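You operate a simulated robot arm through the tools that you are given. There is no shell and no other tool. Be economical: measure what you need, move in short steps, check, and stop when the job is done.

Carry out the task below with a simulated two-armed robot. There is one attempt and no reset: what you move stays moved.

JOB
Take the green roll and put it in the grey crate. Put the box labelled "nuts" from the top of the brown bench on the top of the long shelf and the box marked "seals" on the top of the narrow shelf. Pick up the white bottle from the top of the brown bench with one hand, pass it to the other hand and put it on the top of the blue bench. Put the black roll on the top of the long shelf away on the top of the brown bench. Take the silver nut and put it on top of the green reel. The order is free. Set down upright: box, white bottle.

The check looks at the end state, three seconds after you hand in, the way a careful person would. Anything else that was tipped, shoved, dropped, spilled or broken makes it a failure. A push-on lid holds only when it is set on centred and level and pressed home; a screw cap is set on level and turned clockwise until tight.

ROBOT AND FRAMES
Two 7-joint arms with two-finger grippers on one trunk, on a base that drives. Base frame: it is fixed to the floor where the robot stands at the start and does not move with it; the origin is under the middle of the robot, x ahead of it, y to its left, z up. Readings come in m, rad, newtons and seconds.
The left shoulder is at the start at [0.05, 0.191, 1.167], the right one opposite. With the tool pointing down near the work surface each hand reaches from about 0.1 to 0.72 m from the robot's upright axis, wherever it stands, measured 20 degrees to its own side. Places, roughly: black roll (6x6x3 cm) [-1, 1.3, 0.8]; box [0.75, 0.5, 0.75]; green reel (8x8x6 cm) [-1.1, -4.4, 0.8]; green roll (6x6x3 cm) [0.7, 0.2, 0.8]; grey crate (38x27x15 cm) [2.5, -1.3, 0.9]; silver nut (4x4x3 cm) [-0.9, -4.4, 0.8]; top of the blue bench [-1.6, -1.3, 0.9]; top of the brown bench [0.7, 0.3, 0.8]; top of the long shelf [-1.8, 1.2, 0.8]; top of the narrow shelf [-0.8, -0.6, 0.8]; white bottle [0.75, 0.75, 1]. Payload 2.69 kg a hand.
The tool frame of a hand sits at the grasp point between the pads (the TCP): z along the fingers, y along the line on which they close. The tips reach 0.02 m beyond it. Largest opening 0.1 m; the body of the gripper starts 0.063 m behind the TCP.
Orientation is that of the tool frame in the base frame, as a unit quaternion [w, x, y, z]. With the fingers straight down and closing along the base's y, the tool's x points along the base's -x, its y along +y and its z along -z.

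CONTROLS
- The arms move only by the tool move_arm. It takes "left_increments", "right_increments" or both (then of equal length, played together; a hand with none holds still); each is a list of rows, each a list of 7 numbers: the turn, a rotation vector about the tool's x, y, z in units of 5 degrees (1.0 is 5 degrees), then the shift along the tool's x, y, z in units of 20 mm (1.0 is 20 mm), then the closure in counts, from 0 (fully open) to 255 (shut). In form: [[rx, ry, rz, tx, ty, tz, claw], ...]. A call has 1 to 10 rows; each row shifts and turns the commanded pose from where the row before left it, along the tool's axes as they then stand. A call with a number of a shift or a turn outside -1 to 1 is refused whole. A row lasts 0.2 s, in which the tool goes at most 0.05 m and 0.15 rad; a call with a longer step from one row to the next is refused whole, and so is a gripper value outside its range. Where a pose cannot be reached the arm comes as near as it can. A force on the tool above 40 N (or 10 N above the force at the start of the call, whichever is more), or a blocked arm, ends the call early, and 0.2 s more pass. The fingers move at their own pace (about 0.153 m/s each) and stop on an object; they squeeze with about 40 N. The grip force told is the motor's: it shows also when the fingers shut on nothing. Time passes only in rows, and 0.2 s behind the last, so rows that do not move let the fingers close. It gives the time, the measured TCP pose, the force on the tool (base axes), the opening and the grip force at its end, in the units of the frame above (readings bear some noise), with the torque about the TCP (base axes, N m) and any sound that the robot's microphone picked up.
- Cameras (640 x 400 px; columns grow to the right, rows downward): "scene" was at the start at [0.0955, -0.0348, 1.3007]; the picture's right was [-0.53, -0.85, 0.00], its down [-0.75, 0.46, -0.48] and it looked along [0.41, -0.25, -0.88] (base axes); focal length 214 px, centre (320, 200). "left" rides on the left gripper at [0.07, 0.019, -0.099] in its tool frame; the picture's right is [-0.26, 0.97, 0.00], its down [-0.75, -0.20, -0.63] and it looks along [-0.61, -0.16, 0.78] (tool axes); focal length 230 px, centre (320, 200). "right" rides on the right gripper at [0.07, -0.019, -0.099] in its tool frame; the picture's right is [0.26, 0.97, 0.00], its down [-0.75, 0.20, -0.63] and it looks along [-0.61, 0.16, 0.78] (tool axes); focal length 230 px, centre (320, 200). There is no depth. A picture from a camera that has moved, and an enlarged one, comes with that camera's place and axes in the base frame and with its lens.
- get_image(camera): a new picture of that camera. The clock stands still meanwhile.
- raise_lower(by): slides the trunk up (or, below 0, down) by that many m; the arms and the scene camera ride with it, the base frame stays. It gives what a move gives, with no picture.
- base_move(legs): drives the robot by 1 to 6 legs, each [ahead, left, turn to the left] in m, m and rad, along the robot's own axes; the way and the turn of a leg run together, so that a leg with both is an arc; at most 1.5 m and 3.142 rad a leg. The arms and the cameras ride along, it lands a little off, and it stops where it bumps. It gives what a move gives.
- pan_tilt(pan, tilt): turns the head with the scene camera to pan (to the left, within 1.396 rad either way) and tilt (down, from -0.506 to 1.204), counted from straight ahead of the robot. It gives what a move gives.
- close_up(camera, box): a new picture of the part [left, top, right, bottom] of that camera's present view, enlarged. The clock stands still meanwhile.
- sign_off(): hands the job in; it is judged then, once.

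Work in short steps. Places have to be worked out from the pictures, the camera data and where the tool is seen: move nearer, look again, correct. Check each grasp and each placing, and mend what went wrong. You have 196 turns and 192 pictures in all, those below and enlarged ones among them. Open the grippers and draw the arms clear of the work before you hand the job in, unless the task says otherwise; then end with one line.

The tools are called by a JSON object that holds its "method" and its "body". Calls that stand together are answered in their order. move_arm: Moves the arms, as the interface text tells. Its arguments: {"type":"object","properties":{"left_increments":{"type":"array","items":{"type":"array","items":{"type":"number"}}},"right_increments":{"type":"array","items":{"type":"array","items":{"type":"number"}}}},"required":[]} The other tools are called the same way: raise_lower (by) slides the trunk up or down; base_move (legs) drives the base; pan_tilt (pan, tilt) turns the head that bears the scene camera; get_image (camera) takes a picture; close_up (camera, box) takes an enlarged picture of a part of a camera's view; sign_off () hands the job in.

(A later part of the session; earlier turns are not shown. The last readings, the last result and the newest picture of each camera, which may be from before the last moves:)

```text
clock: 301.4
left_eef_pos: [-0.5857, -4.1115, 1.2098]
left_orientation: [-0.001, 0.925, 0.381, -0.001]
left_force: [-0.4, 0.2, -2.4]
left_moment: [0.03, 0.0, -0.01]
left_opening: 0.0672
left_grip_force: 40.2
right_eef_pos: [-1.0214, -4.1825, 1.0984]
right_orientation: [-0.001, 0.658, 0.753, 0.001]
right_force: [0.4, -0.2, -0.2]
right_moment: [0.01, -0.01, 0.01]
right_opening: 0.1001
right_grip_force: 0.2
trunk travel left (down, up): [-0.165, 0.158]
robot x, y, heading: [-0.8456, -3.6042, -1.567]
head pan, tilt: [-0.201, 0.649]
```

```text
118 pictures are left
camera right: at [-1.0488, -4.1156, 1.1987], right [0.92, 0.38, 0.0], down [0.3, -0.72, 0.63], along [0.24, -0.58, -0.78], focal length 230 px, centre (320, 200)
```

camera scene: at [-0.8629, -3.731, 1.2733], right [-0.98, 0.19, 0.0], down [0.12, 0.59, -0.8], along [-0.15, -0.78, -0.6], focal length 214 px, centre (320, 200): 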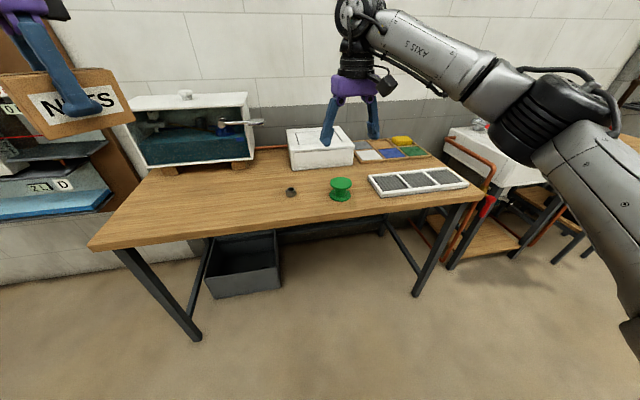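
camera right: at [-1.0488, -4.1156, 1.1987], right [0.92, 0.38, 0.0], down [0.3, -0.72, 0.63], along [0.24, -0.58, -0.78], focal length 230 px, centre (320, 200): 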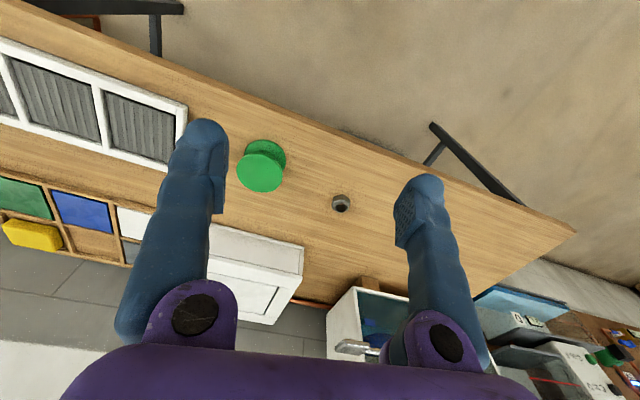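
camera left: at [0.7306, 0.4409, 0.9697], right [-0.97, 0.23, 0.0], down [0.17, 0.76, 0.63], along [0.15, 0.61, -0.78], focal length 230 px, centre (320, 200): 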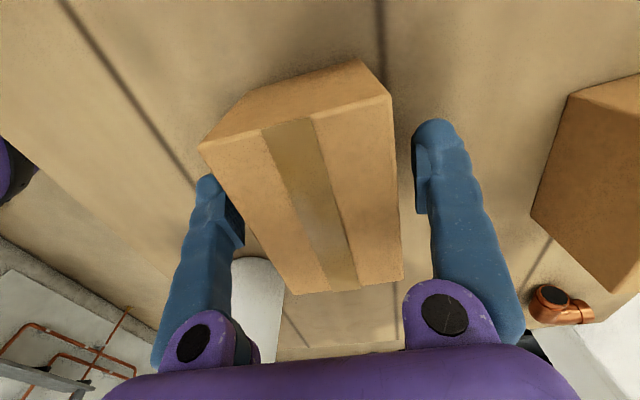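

Nut ≈ (-0.88, -4.40), bench top ≈ 0.793; reel centre ≈ (-1.065, -4.37), top ≈ 0.85. Drive in 0.22 m, shift the right hand over the nut, left box pulled back.

{"method": "base_move", "body": {"legs": [[0.22, 0, 0]]}}

{"method": "move_arm", "body": {"left_increments": [[0, 0, 0, 0.7, -0.7, 0, 255], [0, 0, 0, 0.7, -0.7, 0, 255], [0, 0, 0, 0.7, -0.7, 0, 255], [0, 0, 0, 0.7, -0.7, 0, 255], [0, 0, 0, 0.7, -0.7, 0, 255], [0, 0, 0, 0.7, -0.7, 0, 255], [0, 0, 0, 0.7, -0.7, 0, 255]], "right_increments": [[0, 0, 0, 0, 1, 0, 0], [0, 0, 0, 0, 1, 0, 0], [0, 0, 0, 0, 1, 0, 0], [0, 0, 0, 0, 1, 0, 0], [0, 0, 0, 0, 1, 0, 0], [0, 0, 0, 0, 1, 0, 0], [0, 0, 0, 0, 1, 0, 0]]}}

{"method": "raise_lower", "body": {"by": -0.15}}

{"method": "get_image", "body": {"camera": "right"}}

```text
clock: 303.1
left_eef_pos: [-0.5834, -4.33, 1.2093]
left_orientation: [-0.001, 0.924, 0.382, -0.002]
left_force: [0.1, 0.3, -2.7]
left_moment: [0.05, 0.01, 0.0]
left_opening: 0.0673
left_grip_force: 40.3
right_eef_pos: [-1.0196, -4.4021, 1.0975]
right_orientation: [-0.001, 0.659, 0.752, 0.001]
right_force: [-0.5, 0.1, -0.6]
right_moment: [0.01, -0.01, 0.01]
right_opening: 0.0999
right_grip_force: 0.1
trunk travel left (down, up): [-0.165, 0.158]
robot x, y, heading: [-0.8448, -3.8254, -1.559]
head pan, tilt: [-0.201, 0.649]
```

```text
clock: 304.7
left_eef_pos: [-0.5834, -4.1902, 1.2092]
left_orientation: [-0.001, 0.924, 0.382, -0.003]
left_force: [1.1, 0.9, -2.3]
left_moment: [0.02, -0.01, -0.01]
left_opening: 0.0675
left_grip_force: 39.7
right_eef_pos: [-0.88, -4.3817, 1.1]
right_orientation: [-0.001, 0.659, 0.752, 0.001]
right_force: [0.5, -0.4, 0.5]
right_moment: [0.04, 0.01, -0.02]
right_opening: 0.1002
right_grip_force: 0.1
trunk travel left (down, up): [-0.165, 0.158]
robot x, y, heading: [-0.8429, -3.8215, -1.565]
head pan, tilt: [-0.201, 0.649]
```

```text
clock: 306.4
left_eef_pos: [-0.5846, -4.1895, 1.0592]
left_orientation: [-0.001, 0.924, 0.381, -0.002]
left_force: [0.2, 0.4, -3.1]
left_moment: [0.02, 0.01, 0.0]
left_opening: 0.0673
left_grip_force: 39.8
right_eef_pos: [-0.8811, -4.3802, 0.9499]
right_orientation: [-0.003, 0.659, 0.753, 0.001]
right_force: [-0.5, 0.2, 0.8]
right_moment: [0.01, 0.0, -0.02]
right_opening: 0.1002
right_grip_force: 0.1
trunk travel left (down, up): [-0.015, 0.308]
robot x, y, heading: [-0.843, -3.825, -1.561]
head pan, tilt: [-0.201, 0.649]
```

```text
117 pictures are left
camera right: at [-0.9075, -4.3148, 1.0503], right [0.92, 0.38, 0.0], down [0.3, -0.72, 0.63], along [0.24, -0.58, -0.78], focal length 230 px, centre (320, 200)
```

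right: 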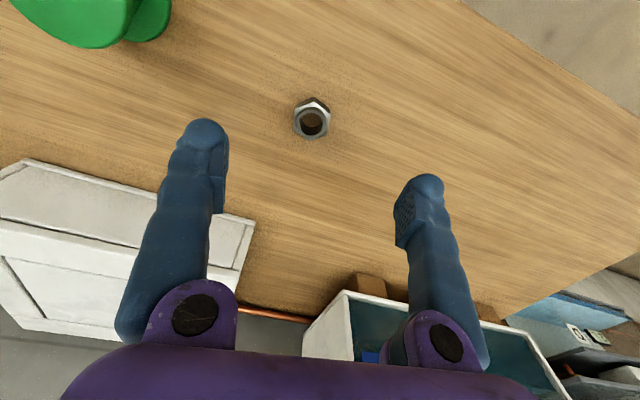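

{"method": "close_up", "body": {"camera": "right", "box": [270, 80, 350, 150]}}

```text
5.71 times, centred on (310, 115) of right
camera zoom: at [-0.9075, -4.3148, 1.0503], right [0.92, 0.38, 0.0], down [0.3, -0.72, 0.63], along [0.24, -0.58, -0.78], focal length 1315 px, centre (377, 686)
```

zoom: 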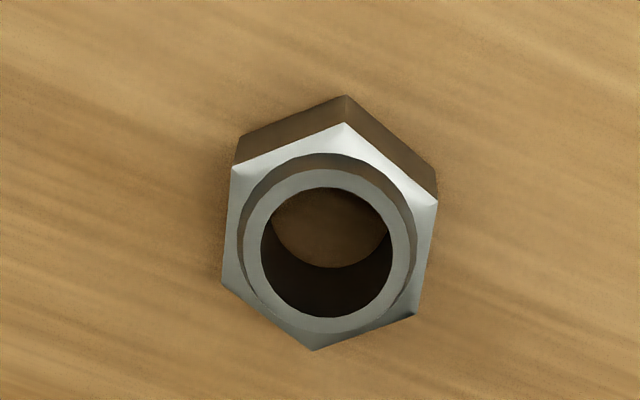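

Hex flats line up with the fingers after a 4.5° turn; centre (-0.883, -4.398). Descend.

{"method": "move_arm", "body": {"right_increments": [[0, 0, -0.9, -0.9, 0, 0.5, 0], [0, 0, 0, 0, 0, 1, 0], [0, 0, 0, 0, 0, 1, 0], [0, 0, 0, 0, 0, 1, 0], [0, 0, 0, 0, 0, 1, 0], [0, 0, 0, 0, 0, 1, 0], [0, 0, 0, 0, 0, 0.5, 0], [0, 0, 0, 0, 0, 0.3, 0], [0, 0, 0, 0, 0, 0, 0]]}}

{"method": "get_image", "body": {"camera": "right"}}

```text
clock: 308.4
left_eef_pos: [-0.5844, -4.1908, 1.06]
left_orientation: [-0.002, 0.924, 0.382, -0.001]
left_force: [-0.4, 0.3, -1.7]
left_moment: [0.0, -0.04, -0.02]
left_opening: 0.0673
left_grip_force: 40.1
right_eef_pos: [-0.8797, -4.3981, 0.8244]
right_orientation: [-0.001, 0.629, 0.778, 0.001]
right_force: [-0.3, 0.1, -1.0]
right_moment: [0.0, -0.02, -0.04]
right_opening: 0.1002
right_grip_force: 0.2
trunk travel left (down, up): [-0.015, 0.308]
robot x, y, heading: [-0.848, -3.8249, -1.561]
head pan, tilt: [-0.201, 0.649]
```

```text
115 pictures are left
camera right: at [-0.9106, -4.3342, 0.9236], right [0.89, 0.45, 0.0], down [0.35, -0.69, 0.63], along [0.29, -0.56, -0.78], focal length 230 px, centre (320, 200)
```

right: 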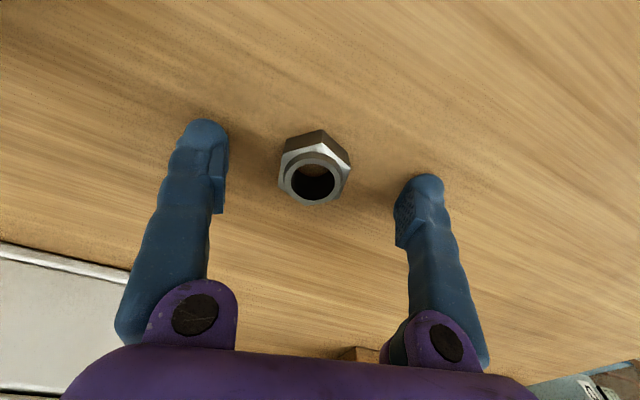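

Nut is centred between the fingers. Lower 5 mm, close, lift.

{"method": "move_arm", "body": {"right_increments": [[0, 0, 0, 0, 0, 0.25, 0], [0, 0, 0, 0, 0, 0, 100], [0, 0, 0, 0, 0, 0, 200], [0, 0, 0, 0, 0, 0, 255], [0, 0, 0, 0, 0, 0, 255], [0, 0, 0, 0, 0, 0, 255]]}}

{"method": "move_arm", "body": {"right_increments": [[0, 0, 0, 0, 0, -0.2, 255], [0, 0, 0, 0, 0, -0.4, 255], [0, 0, 0, 0, 0, -0.6, 255], [0, 0, 0, 0, 0, -1, 255], [0, 0, 0, 0, 0, -1, 255], [0, 0, 0, 0, 0, -1, 255], [0, 0, 0, 0, 0, -1, 255]]}}

{"method": "get_image", "body": {"camera": "right"}}

```text
clock: 309.8
left_eef_pos: [-0.5847, -4.1896, 1.06]
left_orientation: [-0.001, 0.924, 0.382, -0.001]
left_force: [-0.8, -0.1, -2.6]
left_moment: [0.01, 0.01, 0.02]
left_opening: 0.0673
left_grip_force: 39.9
right_eef_pos: [-0.8777, -4.3991, 0.8204]
right_orientation: [0.0, 0.629, 0.777, 0.001]
right_force: [-2.0, -2.6, 11.0]
right_moment: [-0.07, 0.1, 0.06]
right_opening: 0.0369
right_grip_force: 40.4
trunk travel left (down, up): [-0.015, 0.308]
robot x, y, heading: [-0.8433, -3.8221, -1.563]
head pan, tilt: [-0.201, 0.649]
```

```text
clock: 311.4
left_eef_pos: [-0.5851, -4.1906, 1.0591]
left_orientation: [-0.002, 0.924, 0.382, -0.001]
left_force: [-0.2, 0.2, -2.1]
left_moment: [0.0, 0.04, -0.01]
left_opening: 0.0674
left_grip_force: 40.7
right_eef_pos: [-0.8789, -4.3974, 0.922]
right_orientation: [-0.001, 0.628, 0.778, 0.001]
right_force: [1.1, 0.0, -0.3]
right_moment: [0.03, 0.02, 0.01]
right_opening: 0.0368
right_grip_force: 39.9
trunk travel left (down, up): [-0.015, 0.308]
robot x, y, heading: [-0.8446, -3.8208, -1.561]
head pan, tilt: [-0.201, 0.649]
```

```text
114 pictures are left
camera right: at [-0.9097, -4.3341, 1.0221], right [0.89, 0.46, 0.0], down [0.35, -0.69, 0.63], along [0.29, -0.56, -0.78], focal length 230 px, centre (320, 200)
```

right: 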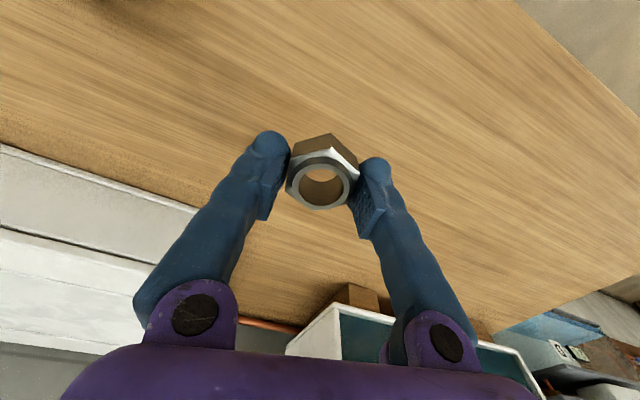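

Nut held. Move over the reel at the same height and view.

{"method": "move_arm", "body": {"right_increments": [[0, 0, 0, 0.3, -0.9, 0, 255], [0, 0, 0, 0.3, -0.9, -0.2, 255], [0, 0, 0, 0.3, -0.9, -0.2, 255], [0, 0, 0, 0.3, -0.9, -0.2, 255], [0, 0, 0, 0.3, -0.9, 0, 255], [0, 0, 0, 0.3, -0.9, 0, 255], [0, 0, 0, 0.3, -0.9, 0, 255], [0, 0, 0, 0.3, -0.9, 0, 255]]}}

{"method": "get_image", "body": {"camera": "right"}}

{"method": "close_up", "body": {"camera": "scene", "box": [250, 100, 470, 260]}}

```text
clock: 313.2
left_eef_pos: [-0.5848, -4.1903, 1.0603]
left_orientation: [-0.001, 0.924, 0.382, -0.002]
left_force: [0.1, -0.3, -2.6]
left_moment: [0.01, -0.03, 0.01]
left_opening: 0.0676
left_grip_force: 40.1
right_eef_pos: [-1.03, -4.3815, 0.9325]
right_orientation: [-0.001, 0.628, 0.778, 0.001]
right_force: [-0.4, 0.6, 0.0]
right_moment: [0.01, -0.01, -0.02]
right_opening: 0.0368
right_grip_force: 39.8
trunk travel left (down, up): [-0.015, 0.308]
robot x, y, heading: [-0.846, -3.8241, -1.564]
head pan, tilt: [-0.201, 0.649]
```

```text
113 pictures are left
camera right: at [-1.0615, -4.3179, 1.0336], right [0.89, 0.46, 0.0], down [0.35, -0.69, 0.63], along [0.29, -0.56, -0.78], focal length 230 px, centre (320, 200)
```

right: 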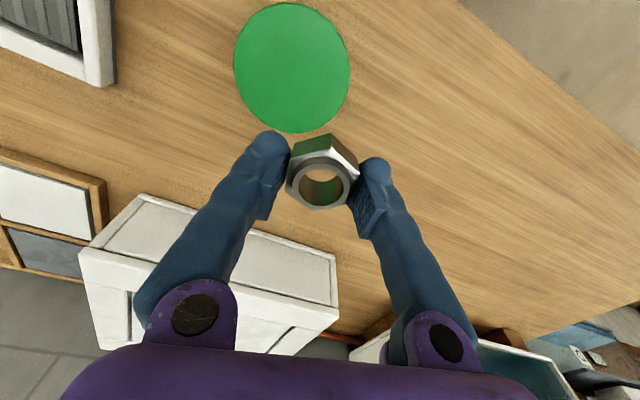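

```text
2.50 times, centred on (360, 180) of scene
camera zoom: at [-0.8616, -3.9498, 1.1232], right [-0.98, 0.19, 0.0], down [0.12, 0.59, -0.8], along [-0.15, -0.78, -0.6], focal length 536 px, centre (220, 250)
```

zoom: 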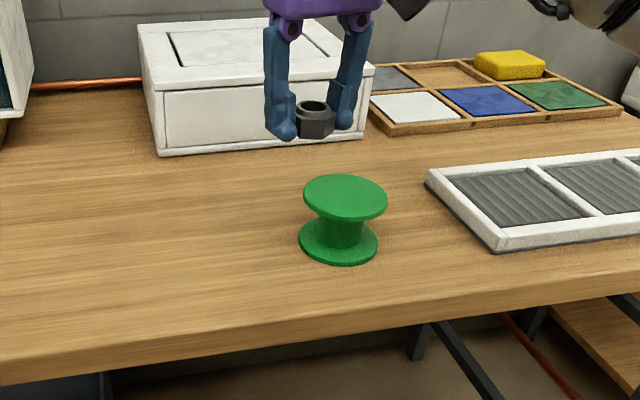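

Reel top centre (-1.0645, -4.356), z≈0.853. Align above it.

{"method": "move_arm", "body": {"right_increments": [[0, 0, 0, 0.8, -0.7, 0, 255], [0, 0, 0, 0.8, -0.7, 0.2, 255], [0, 0, 0, 0, 0, 0.9, 255], [0, 0, 0, 0, 0, 0.6, 255], [0, 0, 0, 0, 0, 0.4, 255], [0, 0, 0, 0, 0, 0, 255]]}}

{"method": "get_image", "body": {"camera": "right"}}

{"method": "close_up", "body": {"camera": "scene", "box": [320, 120, 440, 210]}}

```text
clock: 314.6
left_eef_pos: [-0.5849, -4.1917, 1.0585]
left_orientation: [-0.002, 0.924, 0.382, -0.001]
left_force: [0.1, 0.2, -2.6]
left_moment: [-0.04, 0.01, -0.02]
left_opening: 0.0672
left_grip_force: 39.9
right_eef_pos: [-1.0622, -4.3579, 0.8928]
right_orientation: [-0.001, 0.629, 0.777, 0.001]
right_force: [-0.6, -0.7, 0.2]
right_moment: [0.0, 0.02, -0.04]
right_opening: 0.0368
right_grip_force: 39.7
trunk travel left (down, up): [-0.015, 0.308]
robot x, y, heading: [-0.8458, -3.8212, -1.565]
head pan, tilt: [-0.201, 0.649]
```

```text
111 pictures are left
camera right: at [-1.0952, -4.2938, 0.9927], right [0.89, 0.46, 0.0], down [0.35, -0.69, 0.63], along [0.29, -0.56, -0.78], focal length 230 px, centre (320, 200)
```

right: 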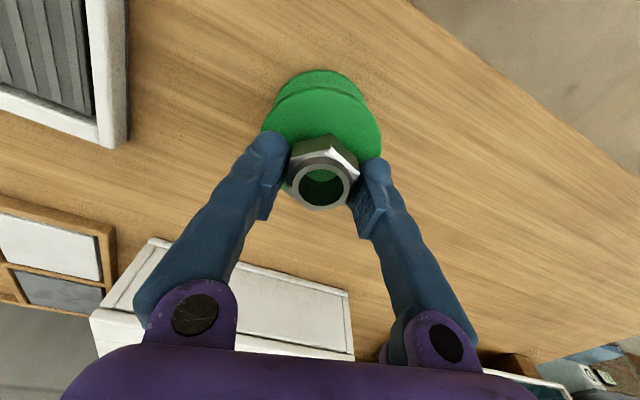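

```text
4.44 times, centred on (380, 165) of scene
camera zoom: at [-0.8614, -3.9498, 1.1232], right [-0.98, 0.19, 0.0], down [0.12, 0.59, -0.8], along [-0.15, -0.78, -0.6], focal length 953 px, centre (53, 356)
```

zoom: 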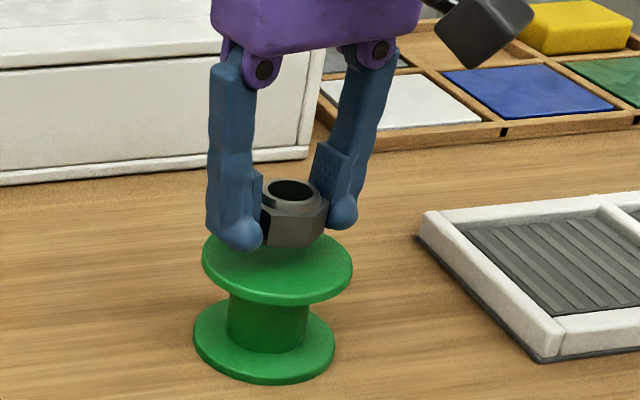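

Nearly centred. Lower gently to contact.

{"method": "move_arm", "body": {"right_increments": [[0, 0, 0, 0.2, -0.1, 0.3, 255], [0, 0, 0, 0, 0, 0.2, 255], [0, 0, 0, 0, 0, 0, 255]]}}

{"method": "close_up", "body": {"camera": "scene", "box": [320, 120, 440, 210]}}

```text
clock: 315.4
left_eef_pos: [-0.5845, -4.1903, 1.0589]
left_orientation: [-0.002, 0.924, 0.382, -0.002]
left_force: [-0.2, -0.3, -2.1]
left_moment: [0.0, -0.04, 0.01]
left_opening: 0.0672
left_grip_force: 40.4
right_eef_pos: [-1.066, -4.3532, 0.8823]
right_orientation: [-0.001, 0.629, 0.777, 0.001]
right_force: [-0.6, -0.3, -1.0]
right_moment: [-0.03, 0.0, -0.03]
right_opening: 0.0369
right_grip_force: 40.5
trunk travel left (down, up): [-0.015, 0.308]
robot x, y, heading: [-0.8447, -3.8244, -1.563]
head pan, tilt: [-0.201, 0.649]
```

```text
4.44 times, centred on (380, 165) of scene
camera zoom: at [-0.8614, -3.9498, 1.1232], right [-0.98, 0.19, 0.0], down [0.12, 0.59, -0.8], along [-0.15, -0.78, -0.6], focal length 953 px, centre (53, 356)
```

zoom: 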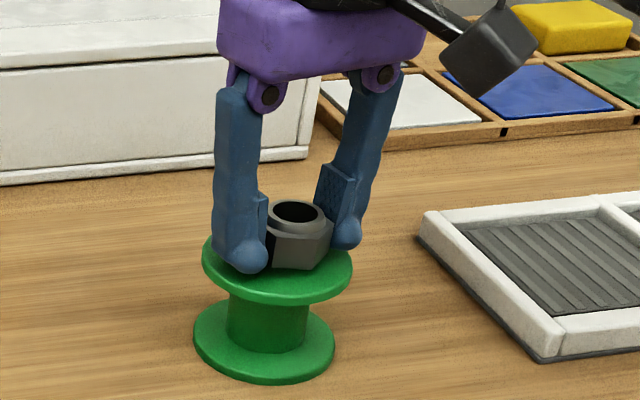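

Nut sits ~1 cm too far to -x; shift back, then lower to contact.

{"method": "move_arm", "body": {"right_increments": [[0, 0, 0, -0.1, 0.5, 0, 255], [0, 0, 0, 0, 0, 0.15, 255], [0, 0, 0, 0, 0, 0, 255]]}}

{"method": "close_up", "body": {"camera": "scene", "box": [320, 120, 440, 210]}}

```text
clock: 316.2
left_eef_pos: [-0.5848, -4.1905, 1.0593]
left_orientation: [-0.001, 0.924, 0.382, -0.002]
left_force: [-0.1, -0.2, -1.8]
left_moment: [0.03, -0.01, -0.03]
left_opening: 0.0671
left_grip_force: 40.3
right_eef_pos: [-1.055, -4.3516, 0.8798]
right_orientation: [-0.001, 0.629, 0.778, 0.001]
right_force: [0.1, -0.9, -0.8]
right_moment: [0.0, 0.01, -0.01]
right_opening: 0.0368
right_grip_force: 40.6
trunk travel left (down, up): [-0.015, 0.308]
robot x, y, heading: [-0.8434, -3.824, -1.559]
head pan, tilt: [-0.201, 0.649]
```

```text
4.44 times, centred on (380, 165) of scene
camera zoom: at [-0.8614, -3.9498, 1.1232], right [-0.98, 0.19, 0.0], down [0.12, 0.59, -0.8], along [-0.15, -0.78, -0.6], focal length 953 px, centre (53, 356)
```

zoom: 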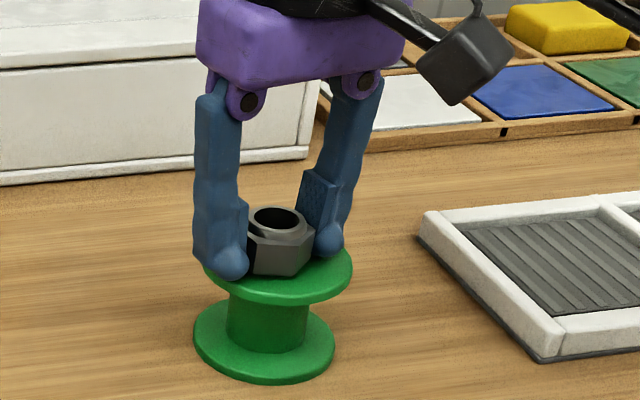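

Centred now. Lower in tiny steps until the force shows contact.

{"method": "move_arm", "body": {"right_increments": [[0, 0, 0, 0, 0, 0.12, 255], [0, 0, 0, 0, 0, 0, 255]]}}

{"method": "move_arm", "body": {"right_increments": [[0, 0, 0, 0, 0, 0.12, 255], [0, 0, 0, 0, 0, 0, 255]]}}

```text
clock: 316.8
left_eef_pos: [-0.5846, -4.1899, 1.0602]
left_orientation: [-0.001, 0.924, 0.382, -0.001]
left_force: [-0.4, 0.2, -1.9]
left_moment: [-0.01, 0.02, -0.01]
left_opening: 0.0673
left_grip_force: 39.8
right_eef_pos: [-1.0552, -4.353, 0.8781]
right_orientation: [-0.001, 0.629, 0.778, -0.001]
right_force: [-0.9, 0.5, 1.5]
right_moment: [-0.02, 0.02, 0.07]
right_opening: 0.0371
right_grip_force: 40.5
trunk travel left (down, up): [-0.015, 0.308]
robot x, y, heading: [-0.8465, -3.8212, -1.564]
head pan, tilt: [-0.201, 0.649]
```

```text
clock: 317.4
left_eef_pos: [-0.5833, -4.1898, 1.0596]
left_orientation: [0.0, 0.924, 0.381, -0.003]
left_force: [0.1, 0.0, -3.1]
left_moment: [0.06, 0.0, 0.02]
left_opening: 0.0673
left_grip_force: 39.5
right_eef_pos: [-1.0552, -4.3526, 0.8783]
right_orientation: [0.0, 0.629, 0.778, 0.0]
right_force: [-1.7, -1.9, 17.1]
right_moment: [-0.03, 0.12, 0.05]
right_opening: 0.037
right_grip_force: 40.5
trunk travel left (down, up): [-0.015, 0.308]
robot x, y, heading: [-0.8488, -3.8248, -1.561]
head pan, tilt: [-0.201, 0.649]
```

In contact. Ease off 2 mm, open gradually, and rise.

{"method": "move_arm", "body": {"right_increments": [[0, 0, 0, 0, 0, -0.08, 255], [0, 0, 0, 0, 0, 0, 130], [0, 0, 0, 0, 0, 0, 60], [0, 0, 0, 0, 0, 0, 0], [0, 0, 0, 0, 0, 0, 0], [0, 0, 0, 0, 0, -0.4, 0], [0, 0, 0, 0, 0, -1, 0], [0, 0, 0, 0, 0, -1, 0], [0, 0, 0, 0, 0, -1, 0], [0, 0, 0, 0, 0, -1, 0]]}}

{"method": "raise_lower", "body": {"by": 0.15}}

{"method": "get_image", "body": {"camera": "right"}}

{"method": "close_up", "body": {"camera": "scene", "box": [260, 140, 440, 270]}}

```text
clock: 319.6
left_eef_pos: [-0.5851, -4.1905, 1.0586]
left_orientation: [-0.001, 0.924, 0.383, -0.002]
left_force: [0.5, -0.5, -2.3]
left_moment: [0.02, 0.0, 0.0]
left_opening: 0.0676
left_grip_force: 40.3
right_eef_pos: [-1.0547, -4.3513, 0.9651]
right_orientation: [-0.002, 0.628, 0.778, 0.001]
right_force: [0.8, 0.3, 0.0]
right_moment: [-0.01, 0.01, -0.04]
right_opening: 0.1001
right_grip_force: 0.0
trunk travel left (down, up): [-0.015, 0.308]
robot x, y, heading: [-0.8489, -3.8232, -1.564]
head pan, tilt: [-0.201, 0.649]
```

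```text
clock: 321.4
left_eef_pos: [-0.5848, -4.1902, 1.2095]
left_orientation: [-0.001, 0.924, 0.382, -0.001]
left_force: [0.2, -0.5, -2.1]
left_moment: [0.0, 0.01, 0.04]
left_opening: 0.0672
left_grip_force: 40.2
right_eef_pos: [-1.0549, -4.3537, 1.114]
right_orientation: [-0.002, 0.629, 0.778, 0.001]
right_force: [-1.0, -0.6, 0.5]
right_moment: [0.01, -0.02, 0.0]
right_opening: 0.1002
right_grip_force: 0.1
trunk travel left (down, up): [-0.165, 0.158]
robot x, y, heading: [-0.8457, -3.8212, -1.565]
head pan, tilt: [-0.201, 0.649]
```

```text
107 pictures are left
camera right: at [-1.0872, -4.2892, 1.2141], right [0.89, 0.45, 0.0], down [0.35, -0.69, 0.63], along [0.29, -0.56, -0.78], focal length 230 px, centre (320, 200)
```

right: 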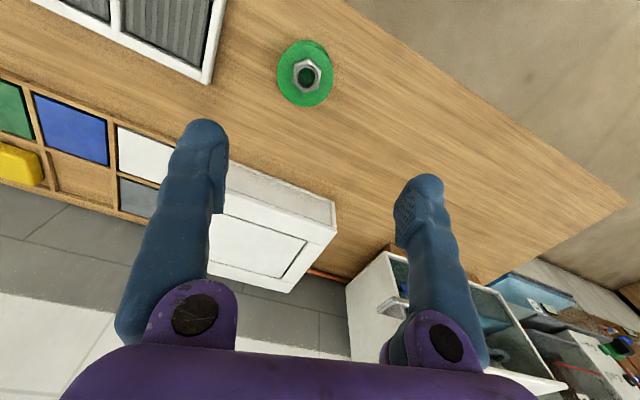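

```text
3.08 times, centred on (350, 205) of scene
camera zoom: at [-0.8614, -3.95, 1.2731], right [-0.98, 0.19, 0.0], down [0.12, 0.59, -0.8], along [-0.15, -0.78, -0.6], focal length 660 px, centre (228, 185)
```

zoom: 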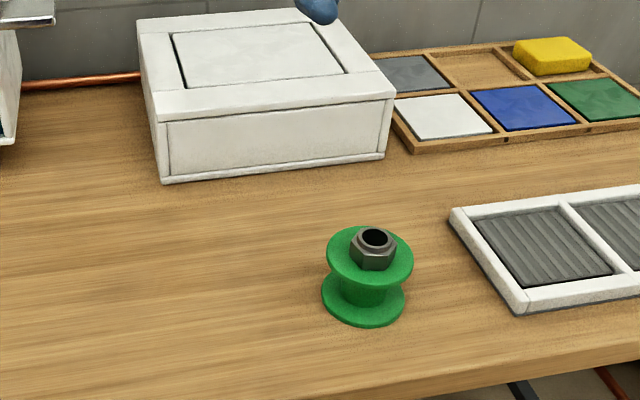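

The nut sits centred on the reel. Now the long route to the north bay: back away and go round the east side.

{"method": "base_move", "body": {"legs": [[-0.7, 0, 0], [0, 1.3, 0], [0, 1.05, 0]]}}

{"method": "pan_tilt", "body": {"pan": 1.3, "tilt": 0.4}}

{"method": "get_image", "body": {"camera": "scene"}}

```text
clock: 345.5
left_eef_pos: [1.7615, -3.4862, 1.2095]
left_orientation: [-0.002, 0.924, 0.382, -0.001]
left_force: [-0.1, 0.2, -2.4]
left_moment: [-0.01, 0.03, 0.0]
left_opening: 0.0673
left_grip_force: 40.5
right_eef_pos: [1.2916, -3.6498, 1.1131]
right_orientation: [-0.001, 0.628, 0.778, 0.001]
right_force: [-1.3, -1.0, -1.2]
right_moment: [0.01, 0.01, -0.01]
right_opening: 0.0999
right_grip_force: 0.0
trunk travel left (down, up): [-0.165, 0.158]
robot x, y, heading: [1.4992, -3.1201, -1.56]
head pan, tilt: [-0.201, 0.649]
```

```text
clock: 347.1
left_eef_pos: [1.7615, -3.4865, 1.2093]
left_orientation: [-0.002, 0.924, 0.382, -0.002]
left_force: [-0.6, 0.6, -2.5]
left_moment: [0.03, -0.05, -0.01]
left_opening: 0.0672
left_grip_force: 40.1
right_eef_pos: [1.2915, -3.6492, 1.1131]
right_orientation: [-0.001, 0.628, 0.778, 0.001]
right_force: [0.9, 0.1, 0.1]
right_moment: [-0.03, 0.0, 0.0]
right_opening: 0.0999
right_grip_force: 0.2
trunk travel left (down, up): [-0.165, 0.158]
robot x, y, heading: [1.4999, -3.1189, -1.561]
head pan, tilt: [1.3, 0.4]
```

```text
105 pictures are left
camera scene: at [1.5899, -3.1855, 1.2957], right [-0.26, -0.97, 0.0], down [-0.38, 0.1, -0.92], along [0.89, -0.24, -0.39], focal length 214 px, centre (320, 200)
```

scene: 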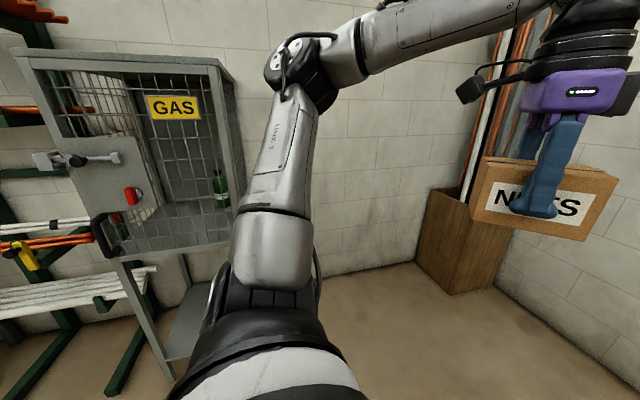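

The gas cage is at x≥2.4; I keep x≈1.42 and back northward past the bench.

{"method": "base_move", "body": {"legs": [[0, -0.08, 0], [-1.5, 0, 0], [-1.5, 0, 0], [-1.5, 0, 0]]}}

{"method": "base_move", "body": {"legs": [[-1.1, 0, 0], [0, 0, -1.57]]}}

{"method": "pan_tilt", "body": {"pan": 0.2, "tilt": 0.35}}

{"method": "get_image", "body": {"camera": "scene"}}

```text
clock: 369.4
left_eef_pos: [1.7743, 0.9599, 1.2084]
left_orientation: [-0.001, 0.94, 0.342, -0.002]
left_force: [-1.2, 0.1, -2.9]
left_moment: [-0.03, 0.0, 0.02]
left_opening: 0.067
left_grip_force: 39.9
right_eef_pos: [1.2911, 0.8401, 1.1144]
right_orientation: [-0.001, 0.662, 0.75, 0.001]
right_force: [-0.5, -0.2, 0.3]
right_moment: [0.05, -0.01, -0.01]
right_opening: 0.0999
right_grip_force: 0.0
trunk travel left (down, up): [-0.165, 0.158]
robot x, y, heading: [1.5448, 1.3499, -1.65]
head pan, tilt: [1.3, 0.4]
```

```text
clock: 378.9
left_eef_pos: [1.2451, 2.2259, 1.2091]
left_orientation: [-0.002, 0.907, -0.421, 0.0]
left_force: [-0.3, 0.4, -2.7]
left_moment: [0.01, -0.01, -0.01]
left_opening: 0.0674
left_grip_force: 39.8
right_eef_pos: [1.1213, 2.7068, 1.1137]
right_orientation: [0.0, 0.998, 0.064, 0.001]
right_force: [0.1, 0.4, 0.0]
right_moment: [0.0, 0.0, 0.01]
right_opening: 0.1001
right_grip_force: 0.0
trunk travel left (down, up): [-0.165, 0.158]
robot x, y, heading: [1.628, 2.4589, 3.063]
head pan, tilt: [1.3, 0.4]
```

```text
clock: 380.3
left_eef_pos: [1.2465, 2.226, 1.2095]
left_orientation: [-0.002, 0.907, -0.421, 0.0]
left_force: [-0.2, 0.1, -2.8]
left_moment: [0.0, -0.02, 0.02]
left_opening: 0.0675
left_grip_force: 39.7
right_eef_pos: [1.1228, 2.708, 1.1141]
right_orientation: [0.0, 0.998, 0.065, 0.002]
right_force: [-1.6, -0.4, -0.7]
right_moment: [-0.03, 0.03, 0.0]
right_opening: 0.1001
right_grip_force: 0.1
trunk travel left (down, up): [-0.165, 0.158]
robot x, y, heading: [1.6307, 2.4553, 3.068]
head pan, tilt: [0.201, 0.351]
```

```text
104 pictures are left
camera scene: at [1.5, 2.4459, 1.3003], right [-0.13, 0.99, 0.0], down [0.34, 0.04, -0.94], along [-0.93, -0.12, -0.34], focal length 214 px, centre (320, 200)
```

scene: 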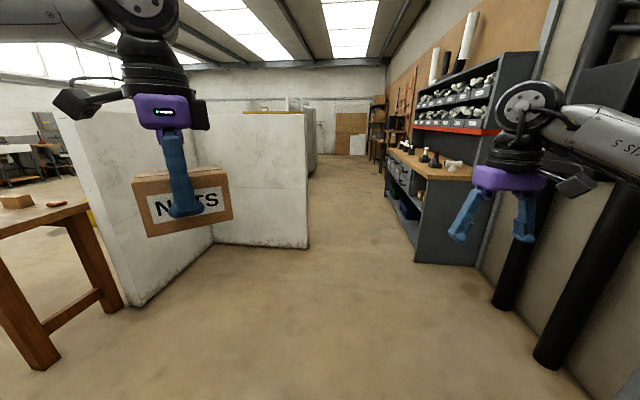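

The corridor between panel (y≤2.05) and drawer bench (y≥3.16) is ~1.1 m. I align at y≈2.6 and heading π, and advance.

{"method": "base_move", "body": {"legs": [[0, 0, 0.073], [0.9, -0.15, 0]]}}

{"method": "get_image", "body": {"camera": "scene"}}

```text
clock: 385.5
left_eef_pos: [0.3742, 2.355, 1.2097]
left_orientation: [-0.002, 0.921, -0.39, -0.001]
left_force: [0.2, 0.0, -2.3]
left_moment: [0.01, -0.02, -0.01]
left_opening: 0.0674
left_grip_force: 40.0
right_eef_pos: [0.219, 2.827, 1.1146]
right_orientation: [0.001, 0.995, 0.097, 0.002]
right_force: [-0.8, 0.0, -0.4]
right_moment: [-0.01, 0.0, -0.01]
right_opening: 0.0999
right_grip_force: 0.0
trunk travel left (down, up): [-0.165, 0.158]
robot x, y, heading: [0.7433, 2.6093, 3.136]
head pan, tilt: [0.201, 0.351]
```

```text
103 pictures are left
camera scene: at [0.613, 2.5908, 1.3002], right [-0.19, 0.98, 0.0], down [0.34, 0.07, -0.94], along [-0.92, -0.18, -0.34], focal length 214 px, centre (320, 200)
```

scene: 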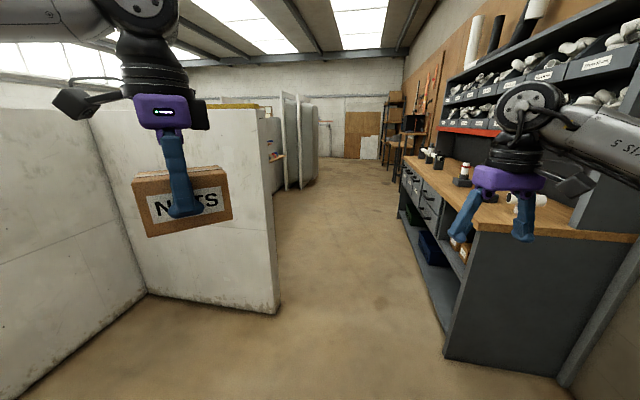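

Clear. Advance into the corridor.

{"method": "base_move", "body": {"legs": [[1.2, 0, 0.003]]}}

{"method": "pan_tilt", "body": {"pan": 0.9, "tilt": 0.5}}

{"method": "get_image", "body": {"camera": "scene"}}

```text
clock: 391.6
left_eef_pos: [-0.8408, 2.3579, 1.2103]
left_orientation: [-0.001, 0.921, -0.389, 0.001]
left_force: [0.5, 0.1, -2.8]
left_moment: [0.0, 0.03, 0.0]
left_opening: 0.0674
left_grip_force: 39.6
right_eef_pos: [-0.9979, 2.8314, 1.1134]
right_orientation: [0.0, 0.995, 0.1, 0.001]
right_force: [-0.9, -0.6, -0.4]
right_moment: [0.0, 0.0, -0.03]
right_opening: 0.1002
right_grip_force: 0.1
trunk travel left (down, up): [-0.165, 0.158]
robot x, y, heading: [-0.4705, 2.6211, 3.138]
head pan, tilt: [0.201, 0.351]
```

```text
clock: 392.7
left_eef_pos: [-0.8404, 2.3594, 1.21]
left_orientation: [-0.002, 0.922, -0.387, 0.0]
left_force: [-0.4, -0.4, -1.8]
left_moment: [-0.03, 0.0, 0.03]
left_opening: 0.0674
left_grip_force: 40.3
right_eef_pos: [-0.9994, 2.8312, 1.1139]
right_orientation: [-0.001, 0.995, 0.101, 0.002]
right_force: [-0.2, -0.9, -0.6]
right_moment: [-0.01, -0.02, -0.05]
right_opening: 0.1001
right_grip_force: 0.0
trunk travel left (down, up): [-0.165, 0.158]
robot x, y, heading: [-0.4731, 2.6172, 3.137]
head pan, tilt: [0.901, 0.499]
```

```text
102 pictures are left
camera scene: at [-0.568, 2.5443, 1.2866], right [-0.78, 0.62, 0.0], down [0.3, 0.37, -0.88], along [-0.55, -0.69, -0.48], focal length 214 px, centre (320, 200)
```

scene: 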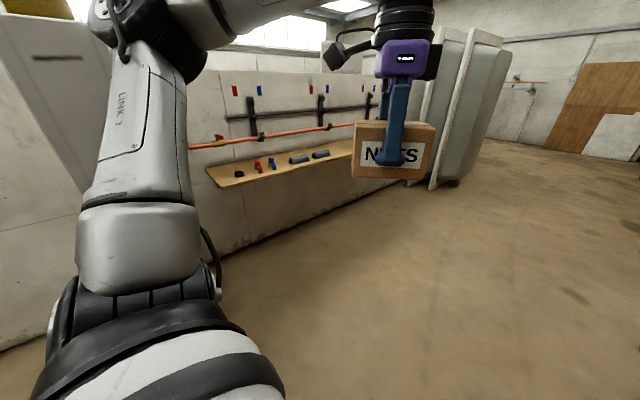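

Long shelf found on the bay's south wall, black roll at its left end. I advance and turn to face it.

{"method": "base_move", "body": {"legs": [[0.7, 0, 0], [0, 0, 1.575]]}}

{"method": "pan_tilt", "body": {"pan": 0.0, "tilt": 0.5}}

{"method": "get_image", "body": {"camera": "scene"}}

```text
clock: 400.4
left_eef_pos: [-0.8965, 2.2546, 1.2098]
left_orientation: [-0.001, 0.92, 0.392, -0.001]
left_force: [0.4, 0.2, -2.7]
left_moment: [0.01, 0.01, -0.01]
left_opening: 0.0672
left_grip_force: 40.1
right_eef_pos: [-1.3648, 2.0826, 1.1138]
right_orientation: [-0.001, 0.621, 0.784, 0.001]
right_force: [-0.4, 0.5, -0.2]
right_moment: [-0.02, 0.01, 0.0]
right_opening: 0.0999
right_grip_force: 0.1
trunk travel left (down, up): [-0.165, 0.158]
robot x, y, heading: [-1.1655, 2.6147, -1.544]
head pan, tilt: [0.901, 0.499]
```

```text
clock: 401.6
left_eef_pos: [-0.8973, 2.2549, 1.2095]
left_orientation: [-0.001, 0.92, 0.392, -0.002]
left_force: [-0.5, -0.2, -2.8]
left_moment: [0.02, -0.06, 0.01]
left_opening: 0.0673
left_grip_force: 39.8
right_eef_pos: [-1.3644, 2.0818, 1.1134]
right_orientation: [0.0, 0.62, 0.784, 0.002]
right_force: [0.1, -0.1, -0.6]
right_moment: [0.01, 0.0, 0.0]
right_opening: 0.1001
right_grip_force: 0.1
trunk travel left (down, up): [-0.165, 0.158]
robot x, y, heading: [-1.1654, 2.6173, -1.542]
head pan, tilt: [0.0, 0.499]
```

```text
101 pictures are left
camera scene: at [-1.1616, 2.4845, 1.2866], right [-1.0, -0.03, 0.0], down [-0.01, 0.48, -0.88], along [0.03, -0.88, -0.48], focal length 214 px, centre (320, 200)
```

scene: 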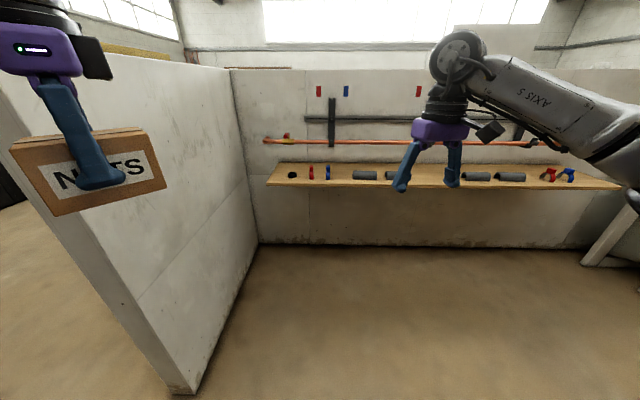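

Approach the shelf by 0.45 m and look closer.

{"method": "base_move", "body": {"legs": [[0.45, 0, -0.028]]}}

{"method": "pan_tilt", "body": {"pan": -0.1, "tilt": 0.6}}

{"method": "get_image", "body": {"camera": "scene"}}

{"method": "get_image", "body": {"camera": "right"}}

```text
clock: 404.3
left_eef_pos: [-0.9016, 1.7996, 1.2075]
left_orientation: [-0.001, 0.926, 0.378, -0.001]
left_force: [0.0, 0.0, -3.2]
left_moment: [-0.02, -0.05, -0.02]
left_opening: 0.0674
left_grip_force: 40.4
right_eef_pos: [-1.3727, 1.6397, 1.1138]
right_orientation: [-0.001, 0.632, 0.775, 0.002]
right_force: [0.1, -0.2, -0.3]
right_moment: [0.02, 0.0, 0.04]
right_opening: 0.0998
right_grip_force: 0.1
trunk travel left (down, up): [-0.165, 0.158]
robot x, y, heading: [-1.1627, 2.1708, -1.57]
head pan, tilt: [0.0, 0.499]
```

```text
clock: 405.0
left_eef_pos: [-0.9022, 1.7983, 1.2104]
left_orientation: [0.0, 0.926, 0.378, -0.001]
left_force: [-0.1, 0.3, -2.6]
left_moment: [0.0, 0.01, -0.02]
left_opening: 0.0673
left_grip_force: 40.1
right_eef_pos: [-1.3742, 1.6407, 1.1143]
right_orientation: [-0.001, 0.631, 0.776, 0.001]
right_force: [0.0, 0.9, 0.1]
right_moment: [0.02, 0.0, -0.04]
right_opening: 0.1001
right_grip_force: 0.1
trunk travel left (down, up): [-0.165, 0.158]
robot x, y, heading: [-1.1615, 2.1677, -1.571]
head pan, tilt: [-0.099, 0.6]
```

```text
100 pictures are left
camera scene: at [-1.1679, 2.0391, 1.2775], right [-1.0, 0.1, 0.0], down [0.06, 0.56, -0.83], along [-0.08, -0.82, -0.56], focal length 214 px, centre (320, 200)
```

scene: 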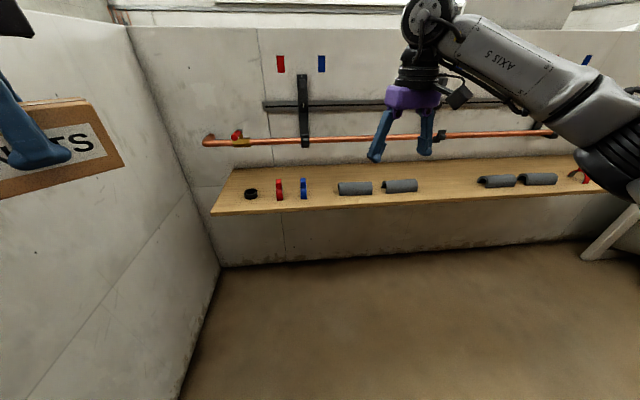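

```text
99 pictures are left
camera right: at [-1.4048, 1.7045, 1.2144], right [0.89, 0.45, 0.0], down [0.35, -0.7, 0.63], along [0.28, -0.56, -0.78], focal length 230 px, centre (320, 200)
```

right: 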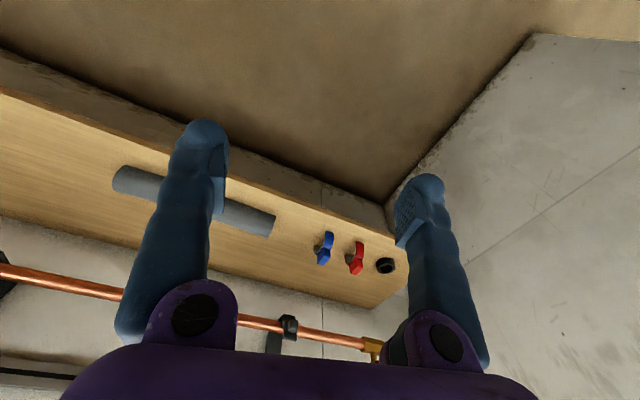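

Black roll ≈ (-0.951, 1.253), shelf top z≈0.775–0.78. The gap between grey pipes at x≈-1.87 suits NUTS. Shift the base right to put the left hand there.

{"method": "base_move", "body": {"legs": [[0, -0.9, 0], [0.25, 0, 0]]}}

{"method": "pan_tilt", "body": {"pan": 0.15, "tilt": 0.7}}

{"method": "get_image", "body": {"camera": "scene"}}

```text
clock: 414.7
left_eef_pos: [-1.7991, 1.5428, 1.2091]
left_orientation: [0.0, 0.924, 0.382, -0.001]
left_force: [0.3, 0.0, -2.8]
left_moment: [0.07, -0.02, -0.01]
left_opening: 0.0674
left_grip_force: 39.9
right_eef_pos: [-2.2691, 1.3797, 1.1143]
right_orientation: [0.0, 0.628, 0.778, 0.002]
right_force: [0.8, -0.3, 0.2]
right_moment: [0.0, -0.01, 0.0]
right_opening: 0.1
right_grip_force: 0.1
trunk travel left (down, up): [-0.165, 0.158]
robot x, y, heading: [-2.0597, 1.9108, -1.56]
head pan, tilt: [-0.099, 0.6]
```

```text
clock: 415.5
left_eef_pos: [-1.7994, 1.543, 1.2087]
left_orientation: [0.0, 0.924, 0.382, 0.0]
left_force: [0.2, -0.3, -2.2]
left_moment: [0.03, 0.0, 0.03]
left_opening: 0.0673
left_grip_force: 39.9
right_eef_pos: [-2.269, 1.3799, 1.1155]
right_orientation: [-0.001, 0.628, 0.778, 0.002]
right_force: [0.5, 0.8, 0.7]
right_moment: [-0.01, -0.01, 0.0]
right_opening: 0.1
right_grip_force: 0.1
trunk travel left (down, up): [-0.165, 0.158]
robot x, y, heading: [-2.0615, 1.9072, -1.559]
head pan, tilt: [0.15, 0.7]
```

```text
98 pictures are left
camera scene: at [-2.0469, 1.785, 1.2689], right [-0.99, -0.16, 0.0], down [-0.1, 0.64, -0.77], along [0.12, -0.76, -0.64], focal length 214 px, centre (320, 200)
```

scene: 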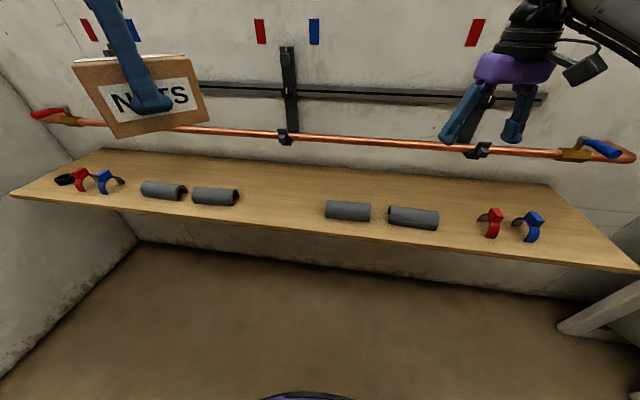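

Gap is ~0.32 m wide centred (-1.82, 1.22). Rotate the box square, retract the right hand a bit, then move the base in.

{"method": "move_arm", "body": {"left_increments": [[0, 0, -1, 0, 0, 0, 255], [0, 0, -1, 0, 0, 0, 255], [0, 0, -1, 0, 0, 0, 255], [0, 0, -1, 0, 0, 0, 255], [0, 0, -1, 0, 0, 0, 255], [0, 0, -1, 0, 0, 0, 255], [0, 0, -1, 0, 0, 0, 255], [0, 0, -1, 0, 0, 0, 255], [0, 0, -1, 0, 0, 0, 255]], "right_increments": [[0, 0, 0, 1, 0, 0, 0], [0, 0, 0, 1, 0, 0, 0], [0, 0, 0, 1, 0, 0, 0], [0, 0, 0, 1, 0, 0, 0], [0, 0, 0, 1, 0, 0, 0], [0, 0, 0, 1, 0, 0, 0], [0, 0, 0, 1, 0, 0, 0], [0, 0, 0, 0, 0, 0, 0], [0, 0, 0, 0, 0, 0, 0]]}}

{"method": "base_move", "body": {"legs": [[0.14, 0, 0]]}}

{"method": "get_image", "body": {"camera": "left"}}

```text
clock: 417.5
left_eef_pos: [-1.7995, 1.5441, 1.2094]
left_orientation: [-0.001, 0.706, 0.708, 0.0]
left_force: [-0.8, -0.7, -2.4]
left_moment: [0.0, 0.03, 0.0]
left_opening: 0.0676
left_grip_force: 40.7
right_eef_pos: [-2.3005, 1.5163, 1.1159]
right_orientation: [0.0, 0.628, 0.779, 0.001]
right_force: [0.0, -0.7, 0.0]
right_moment: [0.01, 0.0, -0.02]
right_opening: 0.1
right_grip_force: 0.1
trunk travel left (down, up): [-0.165, 0.158]
robot x, y, heading: [-2.0616, 1.9107, -1.562]
head pan, tilt: [0.15, 0.7]
```

```text
clock: 418.8
left_eef_pos: [-1.7987, 1.4027, 1.2088]
left_orientation: [-0.002, 0.707, 0.707, -0.002]
left_force: [0.7, -1.2, -2.4]
left_moment: [0.01, 0.01, 0.01]
left_opening: 0.0673
left_grip_force: 40.1
right_eef_pos: [-2.2983, 1.3754, 1.1149]
right_orientation: [-0.001, 0.628, 0.778, 0.002]
right_force: [0.1, 0.1, -0.6]
right_moment: [0.03, 0.02, -0.06]
right_opening: 0.0998
right_grip_force: 0.0
trunk travel left (down, up): [-0.165, 0.158]
robot x, y, heading: [-2.0606, 1.7646, -1.565]
head pan, tilt: [0.15, 0.7]
```

```text
97 pictures are left
camera left: at [-1.7784, 1.4721, 1.3081], right [0.97, -0.26, 0.0], down [-0.2, -0.75, 0.63], along [-0.16, -0.61, -0.78], focal length 230 px, centre (320, 200)
```

left: 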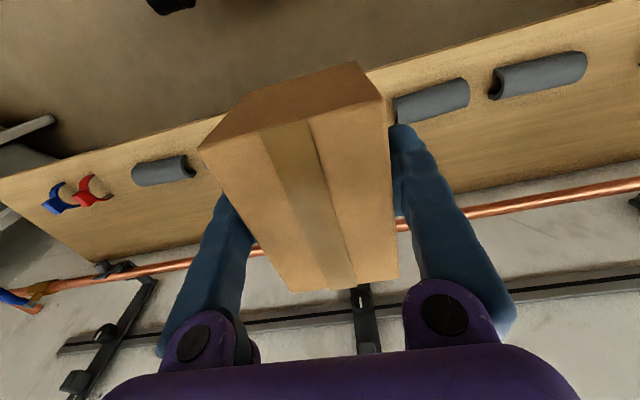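

Lower the trunk 0.15 and move the box over the gap.

{"method": "raise_lower", "body": {"by": -0.15}}

{"method": "move_arm", "body": {"left_increments": [[0, 0, 0, -1, -0.1, 0, 255], [0, 0, 0, -1, -0.1, 0, 255], [0, 0, 0, -1, -0.1, 0, 255], [0, 0, 0, -1, -0.1, 0, 255], [0, 0, 0, -1, -0.1, 0, 255], [0, 0, 0, -1, -0.1, 0, 255], [0, 0, 0, -1, -0.1, 0, 255], [0, 0, 0, -1, -0.1, 0, 255]]}}

{"method": "get_image", "body": {"camera": "scene"}}

```text
clock: 420.5
left_eef_pos: [-1.7977, 1.4033, 1.0591]
left_orientation: [-0.001, 0.707, 0.707, 0.0]
left_force: [-0.1, 0.1, -1.7]
left_moment: [0.01, -0.03, 0.01]
left_opening: 0.0672
left_grip_force: 40.5
right_eef_pos: [-2.298, 1.3756, 0.9662]
right_orientation: [-0.001, 0.628, 0.778, 0.001]
right_force: [-0.8, -0.1, 1.1]
right_moment: [0.0, -0.01, 0.0]
right_opening: 0.1003
right_grip_force: 0.1
trunk travel left (down, up): [-0.015, 0.308]
robot x, y, heading: [-2.059, 1.7699, -1.564]
head pan, tilt: [0.15, 0.7]
```

```text
clock: 422.3
left_eef_pos: [-1.8083, 1.2588, 1.0573]
left_orientation: [0.0, 0.707, 0.708, -0.002]
left_force: [0.1, 0.5, -1.9]
left_moment: [0.01, -0.03, 0.04]
left_opening: 0.0673
left_grip_force: 39.8
left hand out of reach, approached as far as the arm can: row 8
right_eef_pos: [-2.2989, 1.375, 0.9649]
right_orientation: [0.0, 0.628, 0.779, 0.001]
right_force: [1.0, -0.3, -1.2]
right_moment: [-0.01, -0.03, 0.0]
right_opening: 0.1
right_grip_force: 0.2
trunk travel left (down, up): [-0.015, 0.308]
robot x, y, heading: [-2.0609, 1.7708, -1.561]
head pan, tilt: [0.15, 0.7]
```

```text
96 pictures are left
camera scene: at [-2.0457, 1.6452, 1.119], right [-0.99, -0.16, 0.0], down [-0.1, 0.64, -0.77], along [0.12, -0.76, -0.64], focal length 214 px, centre (320, 200)
```

scene: 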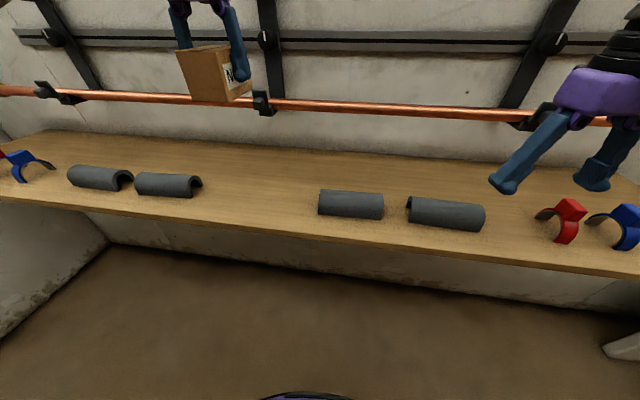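

Box projects into the gap centre. Descend 20 cm.

{"method": "move_arm", "body": {"left_increments": [[0, 0, 0, 0, 0, 1, 255], [0, 0, 0, 0, 0, 1, 255], [0, 0, 0, 0, 0, 1, 255], [0, 0, 0, 0, 0, 1, 255], [0, 0, 0, 0, 0, 1, 255], [0, 0, 0, 0, 0, 1, 255], [0, 0, 0, 0, 0, 1, 255], [0, 0, 0, 0, 0, 1, 255], [0, 0, 0, 0, 0, 1, 255], [0, 0, 0, 0, 0, 1, 255]]}}

{"method": "close_up", "body": {"camera": "scene", "box": [150, 90, 350, 240]}}

```text
clock: 424.5
left_eef_pos: [-1.8102, 1.2581, 0.8565]
left_orientation: [-0.001, 0.707, 0.707, -0.002]
left_force: [-0.3, -0.4, -2.1]
left_moment: [-0.01, -0.03, 0.03]
left_opening: 0.0674
left_grip_force: 40.6
right_eef_pos: [-2.2976, 1.3763, 0.9653]
right_orientation: [0.0, 0.628, 0.779, 0.001]
right_force: [-0.3, 0.6, 0.9]
right_moment: [0.05, 0.03, -0.02]
right_opening: 0.1001
right_grip_force: 0.0
trunk travel left (down, up): [-0.015, 0.308]
robot x, y, heading: [-2.0577, 1.7713, -1.562]
head pan, tilt: [0.15, 0.7]
```

```text
2.67 times, centred on (250, 165) of scene
camera zoom: at [-2.0455, 1.6446, 1.1189], right [-0.99, -0.16, 0.0], down [-0.1, 0.64, -0.76], along [0.12, -0.76, -0.64], focal length 572 px, centre (507, 293)
```

zoom: 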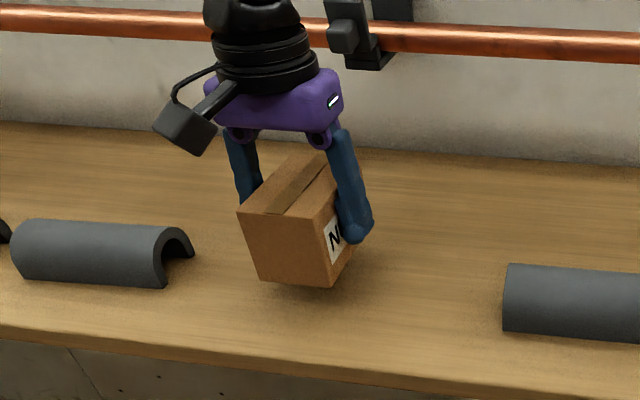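

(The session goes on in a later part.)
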